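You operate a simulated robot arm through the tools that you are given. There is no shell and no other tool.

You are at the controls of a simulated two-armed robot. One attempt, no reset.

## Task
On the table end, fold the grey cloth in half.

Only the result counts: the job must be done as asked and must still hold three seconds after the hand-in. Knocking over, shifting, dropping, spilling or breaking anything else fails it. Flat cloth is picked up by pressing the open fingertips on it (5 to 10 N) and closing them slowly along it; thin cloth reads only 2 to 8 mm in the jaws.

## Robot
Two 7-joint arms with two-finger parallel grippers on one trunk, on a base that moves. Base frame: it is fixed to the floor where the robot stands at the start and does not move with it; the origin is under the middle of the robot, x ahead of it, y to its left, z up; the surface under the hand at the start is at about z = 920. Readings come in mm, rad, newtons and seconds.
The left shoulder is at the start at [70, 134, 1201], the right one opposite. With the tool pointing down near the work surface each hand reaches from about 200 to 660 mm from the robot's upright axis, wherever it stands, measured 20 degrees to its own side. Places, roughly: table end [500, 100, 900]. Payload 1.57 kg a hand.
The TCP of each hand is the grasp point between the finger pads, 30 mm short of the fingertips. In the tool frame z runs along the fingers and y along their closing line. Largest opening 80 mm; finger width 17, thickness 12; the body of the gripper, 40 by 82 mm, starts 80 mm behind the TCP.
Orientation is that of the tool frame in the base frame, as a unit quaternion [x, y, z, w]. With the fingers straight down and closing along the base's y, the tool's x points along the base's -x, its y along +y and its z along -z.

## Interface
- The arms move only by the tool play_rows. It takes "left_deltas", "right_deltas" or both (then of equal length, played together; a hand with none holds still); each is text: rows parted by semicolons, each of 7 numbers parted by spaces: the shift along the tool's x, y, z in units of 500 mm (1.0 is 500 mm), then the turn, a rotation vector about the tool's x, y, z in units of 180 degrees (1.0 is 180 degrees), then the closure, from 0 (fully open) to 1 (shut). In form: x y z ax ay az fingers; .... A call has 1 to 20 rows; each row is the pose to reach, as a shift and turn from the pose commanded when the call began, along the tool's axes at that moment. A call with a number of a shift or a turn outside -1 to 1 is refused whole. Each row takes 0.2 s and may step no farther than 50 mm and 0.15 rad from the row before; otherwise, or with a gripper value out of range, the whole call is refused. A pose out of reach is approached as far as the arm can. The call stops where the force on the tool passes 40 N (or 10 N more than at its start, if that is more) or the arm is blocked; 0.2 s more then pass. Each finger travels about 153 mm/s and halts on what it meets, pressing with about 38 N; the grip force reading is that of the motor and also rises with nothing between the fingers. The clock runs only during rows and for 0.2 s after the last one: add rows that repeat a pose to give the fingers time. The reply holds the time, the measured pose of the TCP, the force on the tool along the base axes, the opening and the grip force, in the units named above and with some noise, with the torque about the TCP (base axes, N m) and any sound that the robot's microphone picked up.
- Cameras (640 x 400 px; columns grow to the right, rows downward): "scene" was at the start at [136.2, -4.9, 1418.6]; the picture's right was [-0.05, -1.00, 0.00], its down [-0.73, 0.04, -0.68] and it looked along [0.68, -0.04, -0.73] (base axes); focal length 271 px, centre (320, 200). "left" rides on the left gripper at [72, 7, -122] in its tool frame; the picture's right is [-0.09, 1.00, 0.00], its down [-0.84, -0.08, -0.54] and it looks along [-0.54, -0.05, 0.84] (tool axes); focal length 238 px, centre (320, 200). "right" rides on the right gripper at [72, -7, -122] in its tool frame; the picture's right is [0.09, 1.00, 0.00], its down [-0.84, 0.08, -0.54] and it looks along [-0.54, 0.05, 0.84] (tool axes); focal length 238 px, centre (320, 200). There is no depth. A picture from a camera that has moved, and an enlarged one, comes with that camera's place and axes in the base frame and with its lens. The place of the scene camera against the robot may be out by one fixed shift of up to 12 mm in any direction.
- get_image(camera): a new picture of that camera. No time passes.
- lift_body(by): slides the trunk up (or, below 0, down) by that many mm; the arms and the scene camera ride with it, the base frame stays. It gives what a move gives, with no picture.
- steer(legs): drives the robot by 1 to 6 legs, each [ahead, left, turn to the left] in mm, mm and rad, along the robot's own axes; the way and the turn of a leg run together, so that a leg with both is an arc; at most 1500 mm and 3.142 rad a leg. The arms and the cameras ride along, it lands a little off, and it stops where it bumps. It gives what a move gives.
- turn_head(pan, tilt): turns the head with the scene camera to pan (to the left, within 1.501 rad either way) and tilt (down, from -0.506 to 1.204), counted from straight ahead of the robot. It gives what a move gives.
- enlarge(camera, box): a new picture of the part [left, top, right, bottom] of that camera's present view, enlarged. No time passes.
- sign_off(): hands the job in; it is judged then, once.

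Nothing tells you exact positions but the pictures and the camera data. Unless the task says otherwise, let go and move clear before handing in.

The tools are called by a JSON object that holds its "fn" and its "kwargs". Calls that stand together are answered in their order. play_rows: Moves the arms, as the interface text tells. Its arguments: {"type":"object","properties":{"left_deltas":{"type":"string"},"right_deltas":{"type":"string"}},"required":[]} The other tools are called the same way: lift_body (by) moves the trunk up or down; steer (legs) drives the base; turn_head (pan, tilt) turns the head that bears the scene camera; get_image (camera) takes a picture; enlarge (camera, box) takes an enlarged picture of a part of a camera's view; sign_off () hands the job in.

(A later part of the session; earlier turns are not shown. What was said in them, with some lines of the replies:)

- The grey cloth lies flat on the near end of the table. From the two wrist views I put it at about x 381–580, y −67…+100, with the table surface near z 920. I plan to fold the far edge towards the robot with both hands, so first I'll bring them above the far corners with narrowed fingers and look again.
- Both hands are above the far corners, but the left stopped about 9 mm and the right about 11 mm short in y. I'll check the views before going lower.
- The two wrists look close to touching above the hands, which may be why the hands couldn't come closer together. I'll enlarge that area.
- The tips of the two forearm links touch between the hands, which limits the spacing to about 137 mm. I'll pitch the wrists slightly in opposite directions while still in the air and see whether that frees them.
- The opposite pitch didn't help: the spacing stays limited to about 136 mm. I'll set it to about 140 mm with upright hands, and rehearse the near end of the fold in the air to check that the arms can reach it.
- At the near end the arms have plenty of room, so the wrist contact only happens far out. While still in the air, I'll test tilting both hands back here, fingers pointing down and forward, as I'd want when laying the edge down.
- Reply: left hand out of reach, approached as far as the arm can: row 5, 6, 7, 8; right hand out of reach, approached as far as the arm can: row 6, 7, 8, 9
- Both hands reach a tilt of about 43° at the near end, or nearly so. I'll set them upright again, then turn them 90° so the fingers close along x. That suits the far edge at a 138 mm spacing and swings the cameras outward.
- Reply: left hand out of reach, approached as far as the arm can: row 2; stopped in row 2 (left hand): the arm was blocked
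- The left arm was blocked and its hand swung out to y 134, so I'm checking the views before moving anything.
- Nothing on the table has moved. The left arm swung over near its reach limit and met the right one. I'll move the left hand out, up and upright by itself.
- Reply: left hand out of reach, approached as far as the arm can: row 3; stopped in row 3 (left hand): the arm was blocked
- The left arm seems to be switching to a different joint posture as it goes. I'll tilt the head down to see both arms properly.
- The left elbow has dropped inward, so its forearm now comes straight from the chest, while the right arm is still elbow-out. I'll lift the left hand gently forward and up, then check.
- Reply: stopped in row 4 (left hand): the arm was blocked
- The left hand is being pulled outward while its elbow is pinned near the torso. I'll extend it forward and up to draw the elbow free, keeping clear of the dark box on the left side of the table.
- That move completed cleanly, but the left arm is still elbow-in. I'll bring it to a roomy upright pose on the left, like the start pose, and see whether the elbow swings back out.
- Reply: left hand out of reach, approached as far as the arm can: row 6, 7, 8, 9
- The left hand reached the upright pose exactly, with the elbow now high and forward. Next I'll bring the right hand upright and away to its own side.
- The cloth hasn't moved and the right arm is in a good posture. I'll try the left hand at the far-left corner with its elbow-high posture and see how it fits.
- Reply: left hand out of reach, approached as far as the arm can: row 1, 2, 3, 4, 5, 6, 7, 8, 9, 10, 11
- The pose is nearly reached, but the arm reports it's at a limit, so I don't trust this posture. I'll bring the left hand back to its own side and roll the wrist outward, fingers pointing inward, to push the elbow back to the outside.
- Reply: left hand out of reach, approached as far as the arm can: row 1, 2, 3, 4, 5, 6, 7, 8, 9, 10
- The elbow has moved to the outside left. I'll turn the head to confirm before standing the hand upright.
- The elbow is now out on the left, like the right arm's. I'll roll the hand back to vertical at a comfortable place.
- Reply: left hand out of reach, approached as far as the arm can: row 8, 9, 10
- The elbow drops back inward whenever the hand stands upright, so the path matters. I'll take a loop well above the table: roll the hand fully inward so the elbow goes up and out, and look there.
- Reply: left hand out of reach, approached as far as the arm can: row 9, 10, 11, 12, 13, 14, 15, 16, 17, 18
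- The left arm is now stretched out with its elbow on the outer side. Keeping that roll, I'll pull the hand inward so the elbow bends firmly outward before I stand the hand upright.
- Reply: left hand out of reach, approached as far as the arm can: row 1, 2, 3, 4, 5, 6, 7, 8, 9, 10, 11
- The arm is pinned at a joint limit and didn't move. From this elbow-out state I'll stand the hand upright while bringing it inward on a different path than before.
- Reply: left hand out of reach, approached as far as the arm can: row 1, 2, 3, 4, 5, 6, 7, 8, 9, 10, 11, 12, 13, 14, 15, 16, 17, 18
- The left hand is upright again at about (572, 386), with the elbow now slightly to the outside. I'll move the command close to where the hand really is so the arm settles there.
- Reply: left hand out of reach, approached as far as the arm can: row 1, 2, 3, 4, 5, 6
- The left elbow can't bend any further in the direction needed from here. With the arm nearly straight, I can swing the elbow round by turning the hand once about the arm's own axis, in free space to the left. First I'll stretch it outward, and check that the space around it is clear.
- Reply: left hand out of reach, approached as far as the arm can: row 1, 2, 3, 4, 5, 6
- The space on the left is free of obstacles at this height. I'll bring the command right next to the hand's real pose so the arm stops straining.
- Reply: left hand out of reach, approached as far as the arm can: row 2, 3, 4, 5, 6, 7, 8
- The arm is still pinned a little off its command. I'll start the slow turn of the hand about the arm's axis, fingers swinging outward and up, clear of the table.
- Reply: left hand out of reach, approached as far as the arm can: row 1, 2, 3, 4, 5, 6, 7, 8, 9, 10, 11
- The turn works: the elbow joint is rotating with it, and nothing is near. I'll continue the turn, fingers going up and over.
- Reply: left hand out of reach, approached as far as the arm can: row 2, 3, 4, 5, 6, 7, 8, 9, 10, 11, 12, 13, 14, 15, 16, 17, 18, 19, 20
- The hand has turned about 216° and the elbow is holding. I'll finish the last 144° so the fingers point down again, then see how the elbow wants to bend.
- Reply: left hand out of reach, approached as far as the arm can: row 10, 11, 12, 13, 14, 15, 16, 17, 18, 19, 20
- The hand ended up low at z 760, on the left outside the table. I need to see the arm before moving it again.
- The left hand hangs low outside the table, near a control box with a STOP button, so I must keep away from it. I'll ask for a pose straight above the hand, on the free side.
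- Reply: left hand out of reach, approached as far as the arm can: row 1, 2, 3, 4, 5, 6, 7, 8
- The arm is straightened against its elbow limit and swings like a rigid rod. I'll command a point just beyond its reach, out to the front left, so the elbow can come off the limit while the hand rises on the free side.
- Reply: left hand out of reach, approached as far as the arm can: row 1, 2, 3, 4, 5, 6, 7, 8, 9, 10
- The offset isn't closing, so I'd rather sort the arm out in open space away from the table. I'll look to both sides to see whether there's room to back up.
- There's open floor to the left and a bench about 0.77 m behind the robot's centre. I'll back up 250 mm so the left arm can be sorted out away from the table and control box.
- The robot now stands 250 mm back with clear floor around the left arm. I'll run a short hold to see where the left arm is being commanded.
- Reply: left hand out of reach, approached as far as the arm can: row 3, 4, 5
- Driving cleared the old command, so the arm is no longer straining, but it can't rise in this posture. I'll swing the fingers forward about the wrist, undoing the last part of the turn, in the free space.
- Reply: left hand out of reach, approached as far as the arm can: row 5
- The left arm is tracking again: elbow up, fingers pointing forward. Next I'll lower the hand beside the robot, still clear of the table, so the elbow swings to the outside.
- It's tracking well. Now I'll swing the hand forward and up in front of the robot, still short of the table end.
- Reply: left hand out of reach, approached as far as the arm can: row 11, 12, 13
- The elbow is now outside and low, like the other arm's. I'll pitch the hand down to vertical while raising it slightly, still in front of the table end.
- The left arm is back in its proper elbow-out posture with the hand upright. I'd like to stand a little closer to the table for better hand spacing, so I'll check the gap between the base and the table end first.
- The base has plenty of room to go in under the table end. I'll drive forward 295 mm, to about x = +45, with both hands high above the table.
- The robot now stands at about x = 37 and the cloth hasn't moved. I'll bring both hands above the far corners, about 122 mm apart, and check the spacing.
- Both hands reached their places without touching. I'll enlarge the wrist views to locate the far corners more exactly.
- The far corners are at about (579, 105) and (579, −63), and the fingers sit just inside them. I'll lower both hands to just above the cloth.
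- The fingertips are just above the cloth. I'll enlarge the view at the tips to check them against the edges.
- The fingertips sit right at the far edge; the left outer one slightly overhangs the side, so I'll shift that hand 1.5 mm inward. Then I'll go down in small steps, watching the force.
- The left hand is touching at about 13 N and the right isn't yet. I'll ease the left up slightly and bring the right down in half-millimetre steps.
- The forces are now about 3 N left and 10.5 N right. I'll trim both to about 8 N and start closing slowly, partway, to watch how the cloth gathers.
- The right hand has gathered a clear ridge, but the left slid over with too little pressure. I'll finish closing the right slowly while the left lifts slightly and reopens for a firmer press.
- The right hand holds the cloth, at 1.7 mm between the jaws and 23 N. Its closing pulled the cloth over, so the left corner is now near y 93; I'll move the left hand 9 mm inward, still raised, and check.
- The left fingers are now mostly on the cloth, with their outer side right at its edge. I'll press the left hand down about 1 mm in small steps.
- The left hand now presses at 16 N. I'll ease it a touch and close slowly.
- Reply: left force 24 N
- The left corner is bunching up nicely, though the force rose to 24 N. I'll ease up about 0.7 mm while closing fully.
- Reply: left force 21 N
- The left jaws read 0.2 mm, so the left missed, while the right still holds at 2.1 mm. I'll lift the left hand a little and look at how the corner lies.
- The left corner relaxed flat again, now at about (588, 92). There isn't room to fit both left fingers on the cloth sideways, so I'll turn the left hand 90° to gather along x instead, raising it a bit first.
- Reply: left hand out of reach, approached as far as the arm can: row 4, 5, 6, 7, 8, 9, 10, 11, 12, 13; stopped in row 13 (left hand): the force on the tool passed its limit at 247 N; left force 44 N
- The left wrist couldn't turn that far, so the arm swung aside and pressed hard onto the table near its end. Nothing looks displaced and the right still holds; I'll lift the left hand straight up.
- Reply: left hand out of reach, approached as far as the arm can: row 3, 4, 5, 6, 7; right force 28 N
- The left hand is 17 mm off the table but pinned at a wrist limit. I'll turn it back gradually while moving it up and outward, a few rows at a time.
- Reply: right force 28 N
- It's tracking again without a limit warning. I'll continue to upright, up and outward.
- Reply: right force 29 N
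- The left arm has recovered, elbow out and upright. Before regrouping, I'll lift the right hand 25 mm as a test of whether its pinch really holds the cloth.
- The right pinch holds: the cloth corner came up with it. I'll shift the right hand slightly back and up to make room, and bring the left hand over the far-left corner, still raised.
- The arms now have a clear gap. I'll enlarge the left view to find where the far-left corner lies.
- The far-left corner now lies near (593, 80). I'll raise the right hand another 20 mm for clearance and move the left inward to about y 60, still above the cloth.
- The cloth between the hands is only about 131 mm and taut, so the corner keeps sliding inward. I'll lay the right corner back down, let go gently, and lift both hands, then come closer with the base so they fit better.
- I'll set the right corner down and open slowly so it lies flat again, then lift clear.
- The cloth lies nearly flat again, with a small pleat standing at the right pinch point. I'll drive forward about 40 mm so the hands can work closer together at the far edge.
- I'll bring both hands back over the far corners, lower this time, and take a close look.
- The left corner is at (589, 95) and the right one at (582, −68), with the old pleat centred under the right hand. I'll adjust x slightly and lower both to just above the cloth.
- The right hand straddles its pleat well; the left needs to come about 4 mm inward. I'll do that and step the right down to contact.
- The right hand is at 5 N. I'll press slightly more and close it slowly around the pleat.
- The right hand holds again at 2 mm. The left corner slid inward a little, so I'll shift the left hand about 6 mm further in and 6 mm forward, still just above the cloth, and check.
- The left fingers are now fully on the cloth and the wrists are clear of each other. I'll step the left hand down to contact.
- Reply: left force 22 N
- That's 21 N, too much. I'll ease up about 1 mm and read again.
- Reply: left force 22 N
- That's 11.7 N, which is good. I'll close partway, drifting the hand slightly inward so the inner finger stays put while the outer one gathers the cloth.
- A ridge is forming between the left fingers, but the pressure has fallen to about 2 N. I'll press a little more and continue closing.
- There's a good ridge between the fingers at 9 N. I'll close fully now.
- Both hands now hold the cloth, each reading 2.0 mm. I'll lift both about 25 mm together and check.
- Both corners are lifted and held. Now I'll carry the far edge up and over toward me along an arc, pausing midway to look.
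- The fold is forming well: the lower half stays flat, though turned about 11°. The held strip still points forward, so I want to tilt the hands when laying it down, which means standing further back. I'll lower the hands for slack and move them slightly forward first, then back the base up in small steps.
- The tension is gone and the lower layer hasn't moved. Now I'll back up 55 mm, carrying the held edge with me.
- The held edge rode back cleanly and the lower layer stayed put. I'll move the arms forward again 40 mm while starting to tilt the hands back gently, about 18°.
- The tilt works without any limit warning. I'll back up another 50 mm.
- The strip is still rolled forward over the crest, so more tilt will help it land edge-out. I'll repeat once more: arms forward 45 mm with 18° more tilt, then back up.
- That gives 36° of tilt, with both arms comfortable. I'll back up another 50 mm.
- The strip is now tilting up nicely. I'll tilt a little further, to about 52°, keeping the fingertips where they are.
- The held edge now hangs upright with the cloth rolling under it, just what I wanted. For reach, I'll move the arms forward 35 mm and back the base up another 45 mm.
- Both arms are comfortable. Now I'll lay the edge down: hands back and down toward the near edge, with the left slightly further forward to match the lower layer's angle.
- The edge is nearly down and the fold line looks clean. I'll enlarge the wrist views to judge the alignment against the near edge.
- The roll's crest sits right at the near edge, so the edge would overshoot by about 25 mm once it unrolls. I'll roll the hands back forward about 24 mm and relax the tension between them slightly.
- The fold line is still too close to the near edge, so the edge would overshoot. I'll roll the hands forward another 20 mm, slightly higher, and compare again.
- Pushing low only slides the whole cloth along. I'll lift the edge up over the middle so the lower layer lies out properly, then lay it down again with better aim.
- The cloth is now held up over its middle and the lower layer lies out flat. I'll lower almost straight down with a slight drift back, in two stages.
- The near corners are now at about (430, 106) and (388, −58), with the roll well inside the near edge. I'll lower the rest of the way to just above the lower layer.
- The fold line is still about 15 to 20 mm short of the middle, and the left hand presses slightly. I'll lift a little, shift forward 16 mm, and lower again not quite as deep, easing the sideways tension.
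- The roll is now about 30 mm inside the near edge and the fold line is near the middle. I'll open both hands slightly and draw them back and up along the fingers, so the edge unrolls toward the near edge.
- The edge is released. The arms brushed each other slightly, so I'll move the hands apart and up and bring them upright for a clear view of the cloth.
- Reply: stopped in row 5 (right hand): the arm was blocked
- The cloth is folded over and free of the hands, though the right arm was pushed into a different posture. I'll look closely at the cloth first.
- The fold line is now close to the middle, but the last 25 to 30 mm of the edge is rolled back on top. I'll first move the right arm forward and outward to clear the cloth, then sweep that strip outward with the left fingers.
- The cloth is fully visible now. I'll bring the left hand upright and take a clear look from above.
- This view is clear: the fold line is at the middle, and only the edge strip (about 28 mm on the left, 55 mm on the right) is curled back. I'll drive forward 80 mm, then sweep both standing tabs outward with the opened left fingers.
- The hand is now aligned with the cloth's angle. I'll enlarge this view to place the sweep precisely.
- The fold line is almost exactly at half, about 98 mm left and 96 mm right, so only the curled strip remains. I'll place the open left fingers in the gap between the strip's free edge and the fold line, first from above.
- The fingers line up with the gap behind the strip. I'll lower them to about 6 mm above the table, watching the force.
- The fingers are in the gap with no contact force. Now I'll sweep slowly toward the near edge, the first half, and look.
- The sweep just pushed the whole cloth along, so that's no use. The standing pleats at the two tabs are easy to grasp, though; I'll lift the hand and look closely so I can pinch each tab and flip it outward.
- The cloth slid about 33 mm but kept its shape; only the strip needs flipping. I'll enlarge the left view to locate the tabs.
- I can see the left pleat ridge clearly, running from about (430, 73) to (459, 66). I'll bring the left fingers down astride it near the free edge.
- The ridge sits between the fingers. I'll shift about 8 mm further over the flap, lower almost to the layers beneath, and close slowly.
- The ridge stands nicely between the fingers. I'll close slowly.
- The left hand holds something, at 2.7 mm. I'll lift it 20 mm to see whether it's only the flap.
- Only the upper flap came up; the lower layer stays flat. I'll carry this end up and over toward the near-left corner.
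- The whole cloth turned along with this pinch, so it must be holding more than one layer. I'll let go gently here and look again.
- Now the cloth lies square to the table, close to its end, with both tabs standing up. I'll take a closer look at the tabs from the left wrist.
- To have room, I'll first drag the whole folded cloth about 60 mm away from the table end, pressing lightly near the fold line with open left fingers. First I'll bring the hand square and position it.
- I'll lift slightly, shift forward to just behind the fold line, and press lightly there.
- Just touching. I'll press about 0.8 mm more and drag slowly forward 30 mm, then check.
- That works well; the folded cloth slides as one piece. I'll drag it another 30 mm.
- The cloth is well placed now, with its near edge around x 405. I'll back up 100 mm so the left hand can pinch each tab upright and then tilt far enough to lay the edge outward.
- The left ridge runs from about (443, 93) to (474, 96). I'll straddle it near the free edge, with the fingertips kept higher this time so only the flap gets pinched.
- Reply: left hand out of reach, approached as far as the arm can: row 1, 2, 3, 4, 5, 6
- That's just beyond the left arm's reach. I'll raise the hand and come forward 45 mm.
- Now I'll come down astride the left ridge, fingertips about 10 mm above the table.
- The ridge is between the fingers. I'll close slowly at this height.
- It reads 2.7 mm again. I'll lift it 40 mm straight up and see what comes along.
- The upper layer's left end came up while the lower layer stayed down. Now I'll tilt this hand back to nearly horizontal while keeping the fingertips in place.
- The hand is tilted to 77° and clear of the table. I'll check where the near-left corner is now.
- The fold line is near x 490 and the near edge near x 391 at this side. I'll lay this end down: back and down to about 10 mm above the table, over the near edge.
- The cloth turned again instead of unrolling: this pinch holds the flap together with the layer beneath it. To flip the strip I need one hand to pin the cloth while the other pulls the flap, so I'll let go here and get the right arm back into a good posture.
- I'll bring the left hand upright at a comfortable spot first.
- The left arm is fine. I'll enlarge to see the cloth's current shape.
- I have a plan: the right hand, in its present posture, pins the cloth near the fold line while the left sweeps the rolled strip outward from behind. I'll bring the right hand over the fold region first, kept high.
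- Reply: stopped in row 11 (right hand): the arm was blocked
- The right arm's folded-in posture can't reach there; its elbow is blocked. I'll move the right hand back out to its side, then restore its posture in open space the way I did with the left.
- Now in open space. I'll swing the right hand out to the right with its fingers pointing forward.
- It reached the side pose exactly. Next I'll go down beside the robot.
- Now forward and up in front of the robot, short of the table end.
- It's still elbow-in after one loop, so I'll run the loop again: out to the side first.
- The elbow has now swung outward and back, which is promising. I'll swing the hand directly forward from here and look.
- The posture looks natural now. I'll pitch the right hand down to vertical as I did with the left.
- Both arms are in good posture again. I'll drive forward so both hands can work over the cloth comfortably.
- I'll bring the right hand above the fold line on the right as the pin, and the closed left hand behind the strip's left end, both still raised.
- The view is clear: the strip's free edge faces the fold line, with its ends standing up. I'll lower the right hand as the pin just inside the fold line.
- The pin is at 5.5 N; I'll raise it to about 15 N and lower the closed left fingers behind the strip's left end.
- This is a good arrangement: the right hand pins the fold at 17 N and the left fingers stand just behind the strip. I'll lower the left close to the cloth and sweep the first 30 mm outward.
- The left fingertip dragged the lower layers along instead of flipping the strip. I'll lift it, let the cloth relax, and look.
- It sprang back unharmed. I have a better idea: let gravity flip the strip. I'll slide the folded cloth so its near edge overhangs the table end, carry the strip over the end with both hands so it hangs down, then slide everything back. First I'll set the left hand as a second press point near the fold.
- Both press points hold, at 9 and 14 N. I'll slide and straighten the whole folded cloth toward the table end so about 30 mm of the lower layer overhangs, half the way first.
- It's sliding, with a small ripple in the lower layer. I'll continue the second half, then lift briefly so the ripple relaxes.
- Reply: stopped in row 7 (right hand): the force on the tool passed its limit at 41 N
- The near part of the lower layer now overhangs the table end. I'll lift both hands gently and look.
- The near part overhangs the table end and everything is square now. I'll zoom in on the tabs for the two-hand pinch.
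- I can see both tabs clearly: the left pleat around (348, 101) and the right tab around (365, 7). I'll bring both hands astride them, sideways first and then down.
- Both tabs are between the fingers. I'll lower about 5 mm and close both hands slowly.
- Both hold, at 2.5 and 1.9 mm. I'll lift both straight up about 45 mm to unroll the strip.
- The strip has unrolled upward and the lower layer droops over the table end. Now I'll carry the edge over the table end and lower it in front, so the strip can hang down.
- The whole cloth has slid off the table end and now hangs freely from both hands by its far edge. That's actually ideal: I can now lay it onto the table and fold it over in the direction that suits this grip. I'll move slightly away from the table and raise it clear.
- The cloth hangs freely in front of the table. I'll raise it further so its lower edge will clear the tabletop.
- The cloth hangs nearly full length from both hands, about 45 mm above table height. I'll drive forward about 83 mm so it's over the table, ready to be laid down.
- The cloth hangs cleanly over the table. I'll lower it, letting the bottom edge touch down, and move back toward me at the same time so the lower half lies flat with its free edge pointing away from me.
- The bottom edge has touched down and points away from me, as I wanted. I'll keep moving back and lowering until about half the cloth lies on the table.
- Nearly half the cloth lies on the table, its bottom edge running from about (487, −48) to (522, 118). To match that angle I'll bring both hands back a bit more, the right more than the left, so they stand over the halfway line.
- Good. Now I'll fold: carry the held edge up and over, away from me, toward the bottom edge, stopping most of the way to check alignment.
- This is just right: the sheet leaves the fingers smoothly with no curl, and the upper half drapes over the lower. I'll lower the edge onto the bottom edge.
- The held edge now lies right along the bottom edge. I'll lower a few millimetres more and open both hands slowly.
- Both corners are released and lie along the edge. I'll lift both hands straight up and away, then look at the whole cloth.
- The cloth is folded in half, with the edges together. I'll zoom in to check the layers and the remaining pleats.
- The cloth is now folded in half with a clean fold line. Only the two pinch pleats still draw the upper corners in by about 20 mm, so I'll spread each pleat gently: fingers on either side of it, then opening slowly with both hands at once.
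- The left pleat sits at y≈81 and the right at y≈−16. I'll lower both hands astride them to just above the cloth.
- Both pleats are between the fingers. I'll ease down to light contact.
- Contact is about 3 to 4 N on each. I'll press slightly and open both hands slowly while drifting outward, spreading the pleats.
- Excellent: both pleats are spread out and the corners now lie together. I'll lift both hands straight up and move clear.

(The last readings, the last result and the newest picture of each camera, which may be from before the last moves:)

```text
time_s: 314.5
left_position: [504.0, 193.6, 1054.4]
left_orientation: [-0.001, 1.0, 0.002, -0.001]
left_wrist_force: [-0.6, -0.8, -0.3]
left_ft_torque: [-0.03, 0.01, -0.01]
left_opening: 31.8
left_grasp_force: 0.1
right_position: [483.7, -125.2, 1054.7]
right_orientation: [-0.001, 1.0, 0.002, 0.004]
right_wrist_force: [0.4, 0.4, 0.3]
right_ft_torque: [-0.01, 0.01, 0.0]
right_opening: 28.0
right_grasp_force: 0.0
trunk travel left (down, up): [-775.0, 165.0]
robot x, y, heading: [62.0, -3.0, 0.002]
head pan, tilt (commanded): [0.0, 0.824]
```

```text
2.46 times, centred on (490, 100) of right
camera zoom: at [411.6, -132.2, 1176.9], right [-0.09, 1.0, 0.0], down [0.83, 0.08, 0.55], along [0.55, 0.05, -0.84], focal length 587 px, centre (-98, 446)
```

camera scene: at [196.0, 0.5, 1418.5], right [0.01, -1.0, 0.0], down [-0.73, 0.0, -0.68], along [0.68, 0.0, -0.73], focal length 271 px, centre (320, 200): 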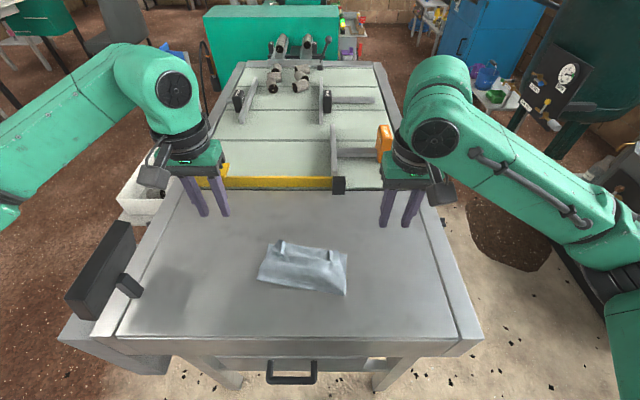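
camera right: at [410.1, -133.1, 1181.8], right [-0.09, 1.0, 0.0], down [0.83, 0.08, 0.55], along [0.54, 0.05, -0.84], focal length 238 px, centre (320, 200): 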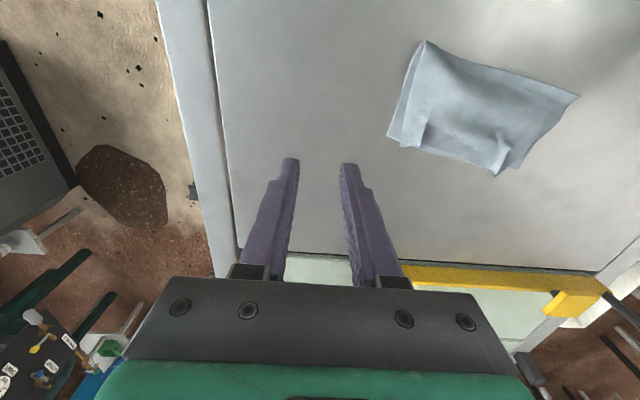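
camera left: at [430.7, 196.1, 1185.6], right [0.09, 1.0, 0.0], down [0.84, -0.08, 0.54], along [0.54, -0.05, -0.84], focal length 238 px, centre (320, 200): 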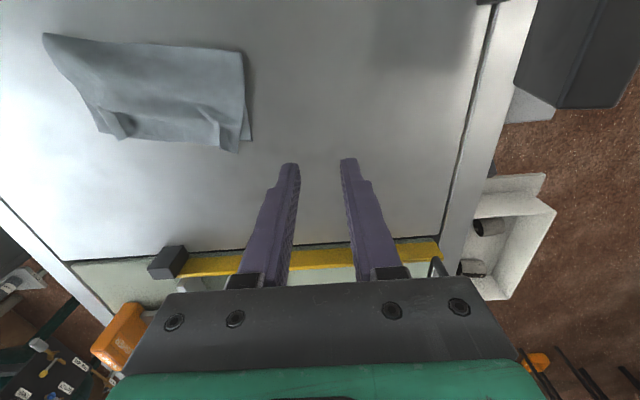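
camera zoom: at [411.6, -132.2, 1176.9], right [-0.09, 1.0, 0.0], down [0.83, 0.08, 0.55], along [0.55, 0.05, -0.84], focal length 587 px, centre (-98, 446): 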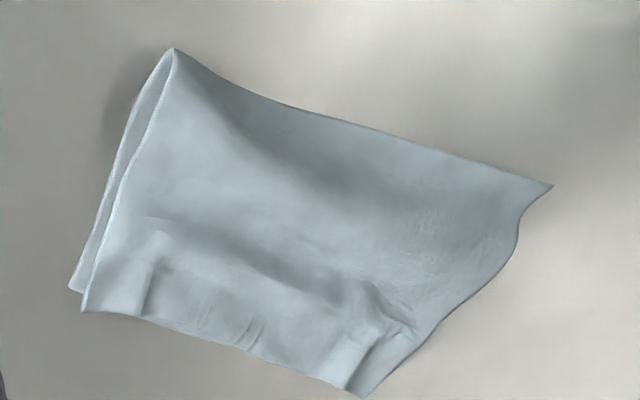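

The cloth is neatly folded in half, with its edges and corners together. I'll raise both hands well clear and take a last look at the whole scene.

{"fn": "play_rows", "kwargs": {"left_deltas": "0.01 0.02 -0.03 0 0 0 0.6; 0.02 0.05 -0.07 0 0 0 0.6; 0.03 0.08 -0.11 0 0 0 0.6; 0.04 0.1 -0.15 0 0 0 0.6; 0.05 0.12 -0.18 0 0 0 0.6; 0.05 0.12 -0.18 0 0 0 0.6", "right_deltas": "0.01 -0.04 -0.03 0 0 0 0.65; 0.02 -0.08 -0.07 0 0 0 0.65; 0.02 -0.12 -0.11 0 0 0 0.65; 0.02 -0.17 -0.15 0 0 0 0.65; 0.02 -0.22 -0.18 0 0 0 0.65; 0.02 -0.22 -0.18 0 0 0 0.65"}}

{"fn": "get_image", "kwargs": {"camera": "scene"}}

{"fn": "enlarge", "kwargs": {"camera": "scene", "box": [235, 220, 375, 310]}}

```text
time_s: 315.9
left_position: [480.0, 254.5, 1143.9]
left_orientation: [-0.001, 1.0, 0.001, -0.001]
left_wrist_force: [-0.1, 0.0, 0.4]
left_ft_torque: [0.01, 0.01, -0.01]
left_opening: 31.8
left_grasp_force: 0.0
right_position: [477.5, -236.6, 1142.1]
right_orientation: [0.001, 1.0, 0.002, 0.002]
right_wrist_force: [-0.4, -0.7, -0.7]
right_ft_torque: [0.0, 0.03, -0.04]
right_opening: 28.1
right_grasp_force: 0.0
trunk travel left (down, up): [-775.0, 165.0]
robot x, y, heading: [58.3, 1.4, -0.0]
head pan, tilt (commanded): [0.0, 0.824]
```

```text
taken
camera scene: at [196.4, 1.0, 1418.5], right [0.01, -1.0, 0.0], down [-0.73, 0.0, -0.68], along [0.68, 0.0, -0.73], focal length 271 px, centre (320, 200)
```

scene: 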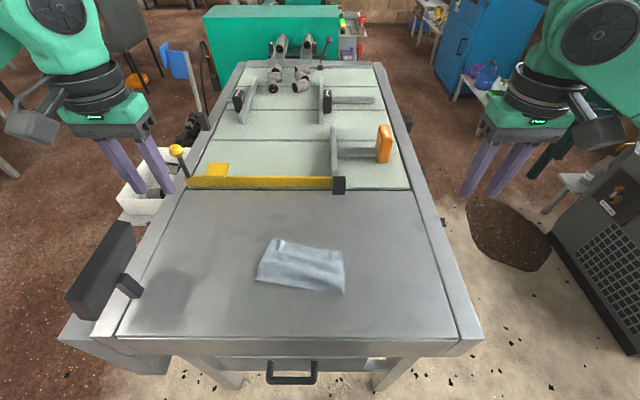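

```text
4.44 times, centred on (305, 265) of scene
camera zoom: at [196.4, 1.0, 1418.5], right [0.01, -1.0, 0.0], down [-0.73, 0.0, -0.68], along [0.68, 0.0, -0.73], focal length 1204 px, centre (387, -89)
```

zoom: 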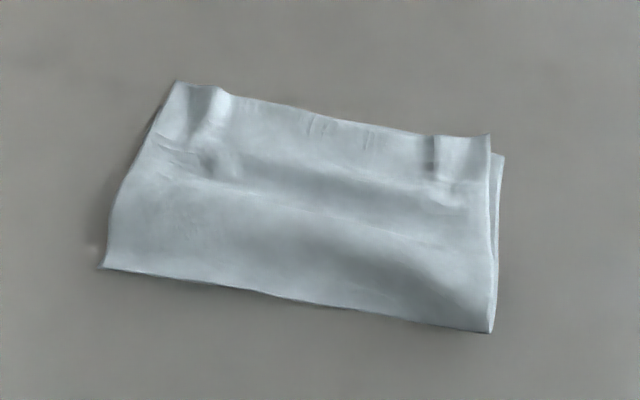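

The grey cloth lies folded in half on the table end, with edges and corners together, and it hasn't moved since I let go. Both hands are open and clear, and everything else looks undisturbed, so I'm handing it in.

{"fn": "sign_off", "kwargs": {}}

```text
The job is handed in.
```

The grey cloth is folded in half on the table end. Its edges meet within about 10 mm, and two slight creases remain where I gripped it. I've handed the job in, and no result has come back yet.

- **Cloth position:** it lies further from the near edge of the table than where it started, and is turned a little. My first fold left the cloth's edge curled back. While I was fixing that, the cloth slid off the table end but stayed in the grippers, so I laid it back down and folded it again.
- **Hard contact with the table:** earlier, the left arm swung out of position and hit the tabletop near its end with about 247 N. I saw no damage, and nothing else looked moved in the last pictures.
- **Hands:** both are open and well clear of the cloth.
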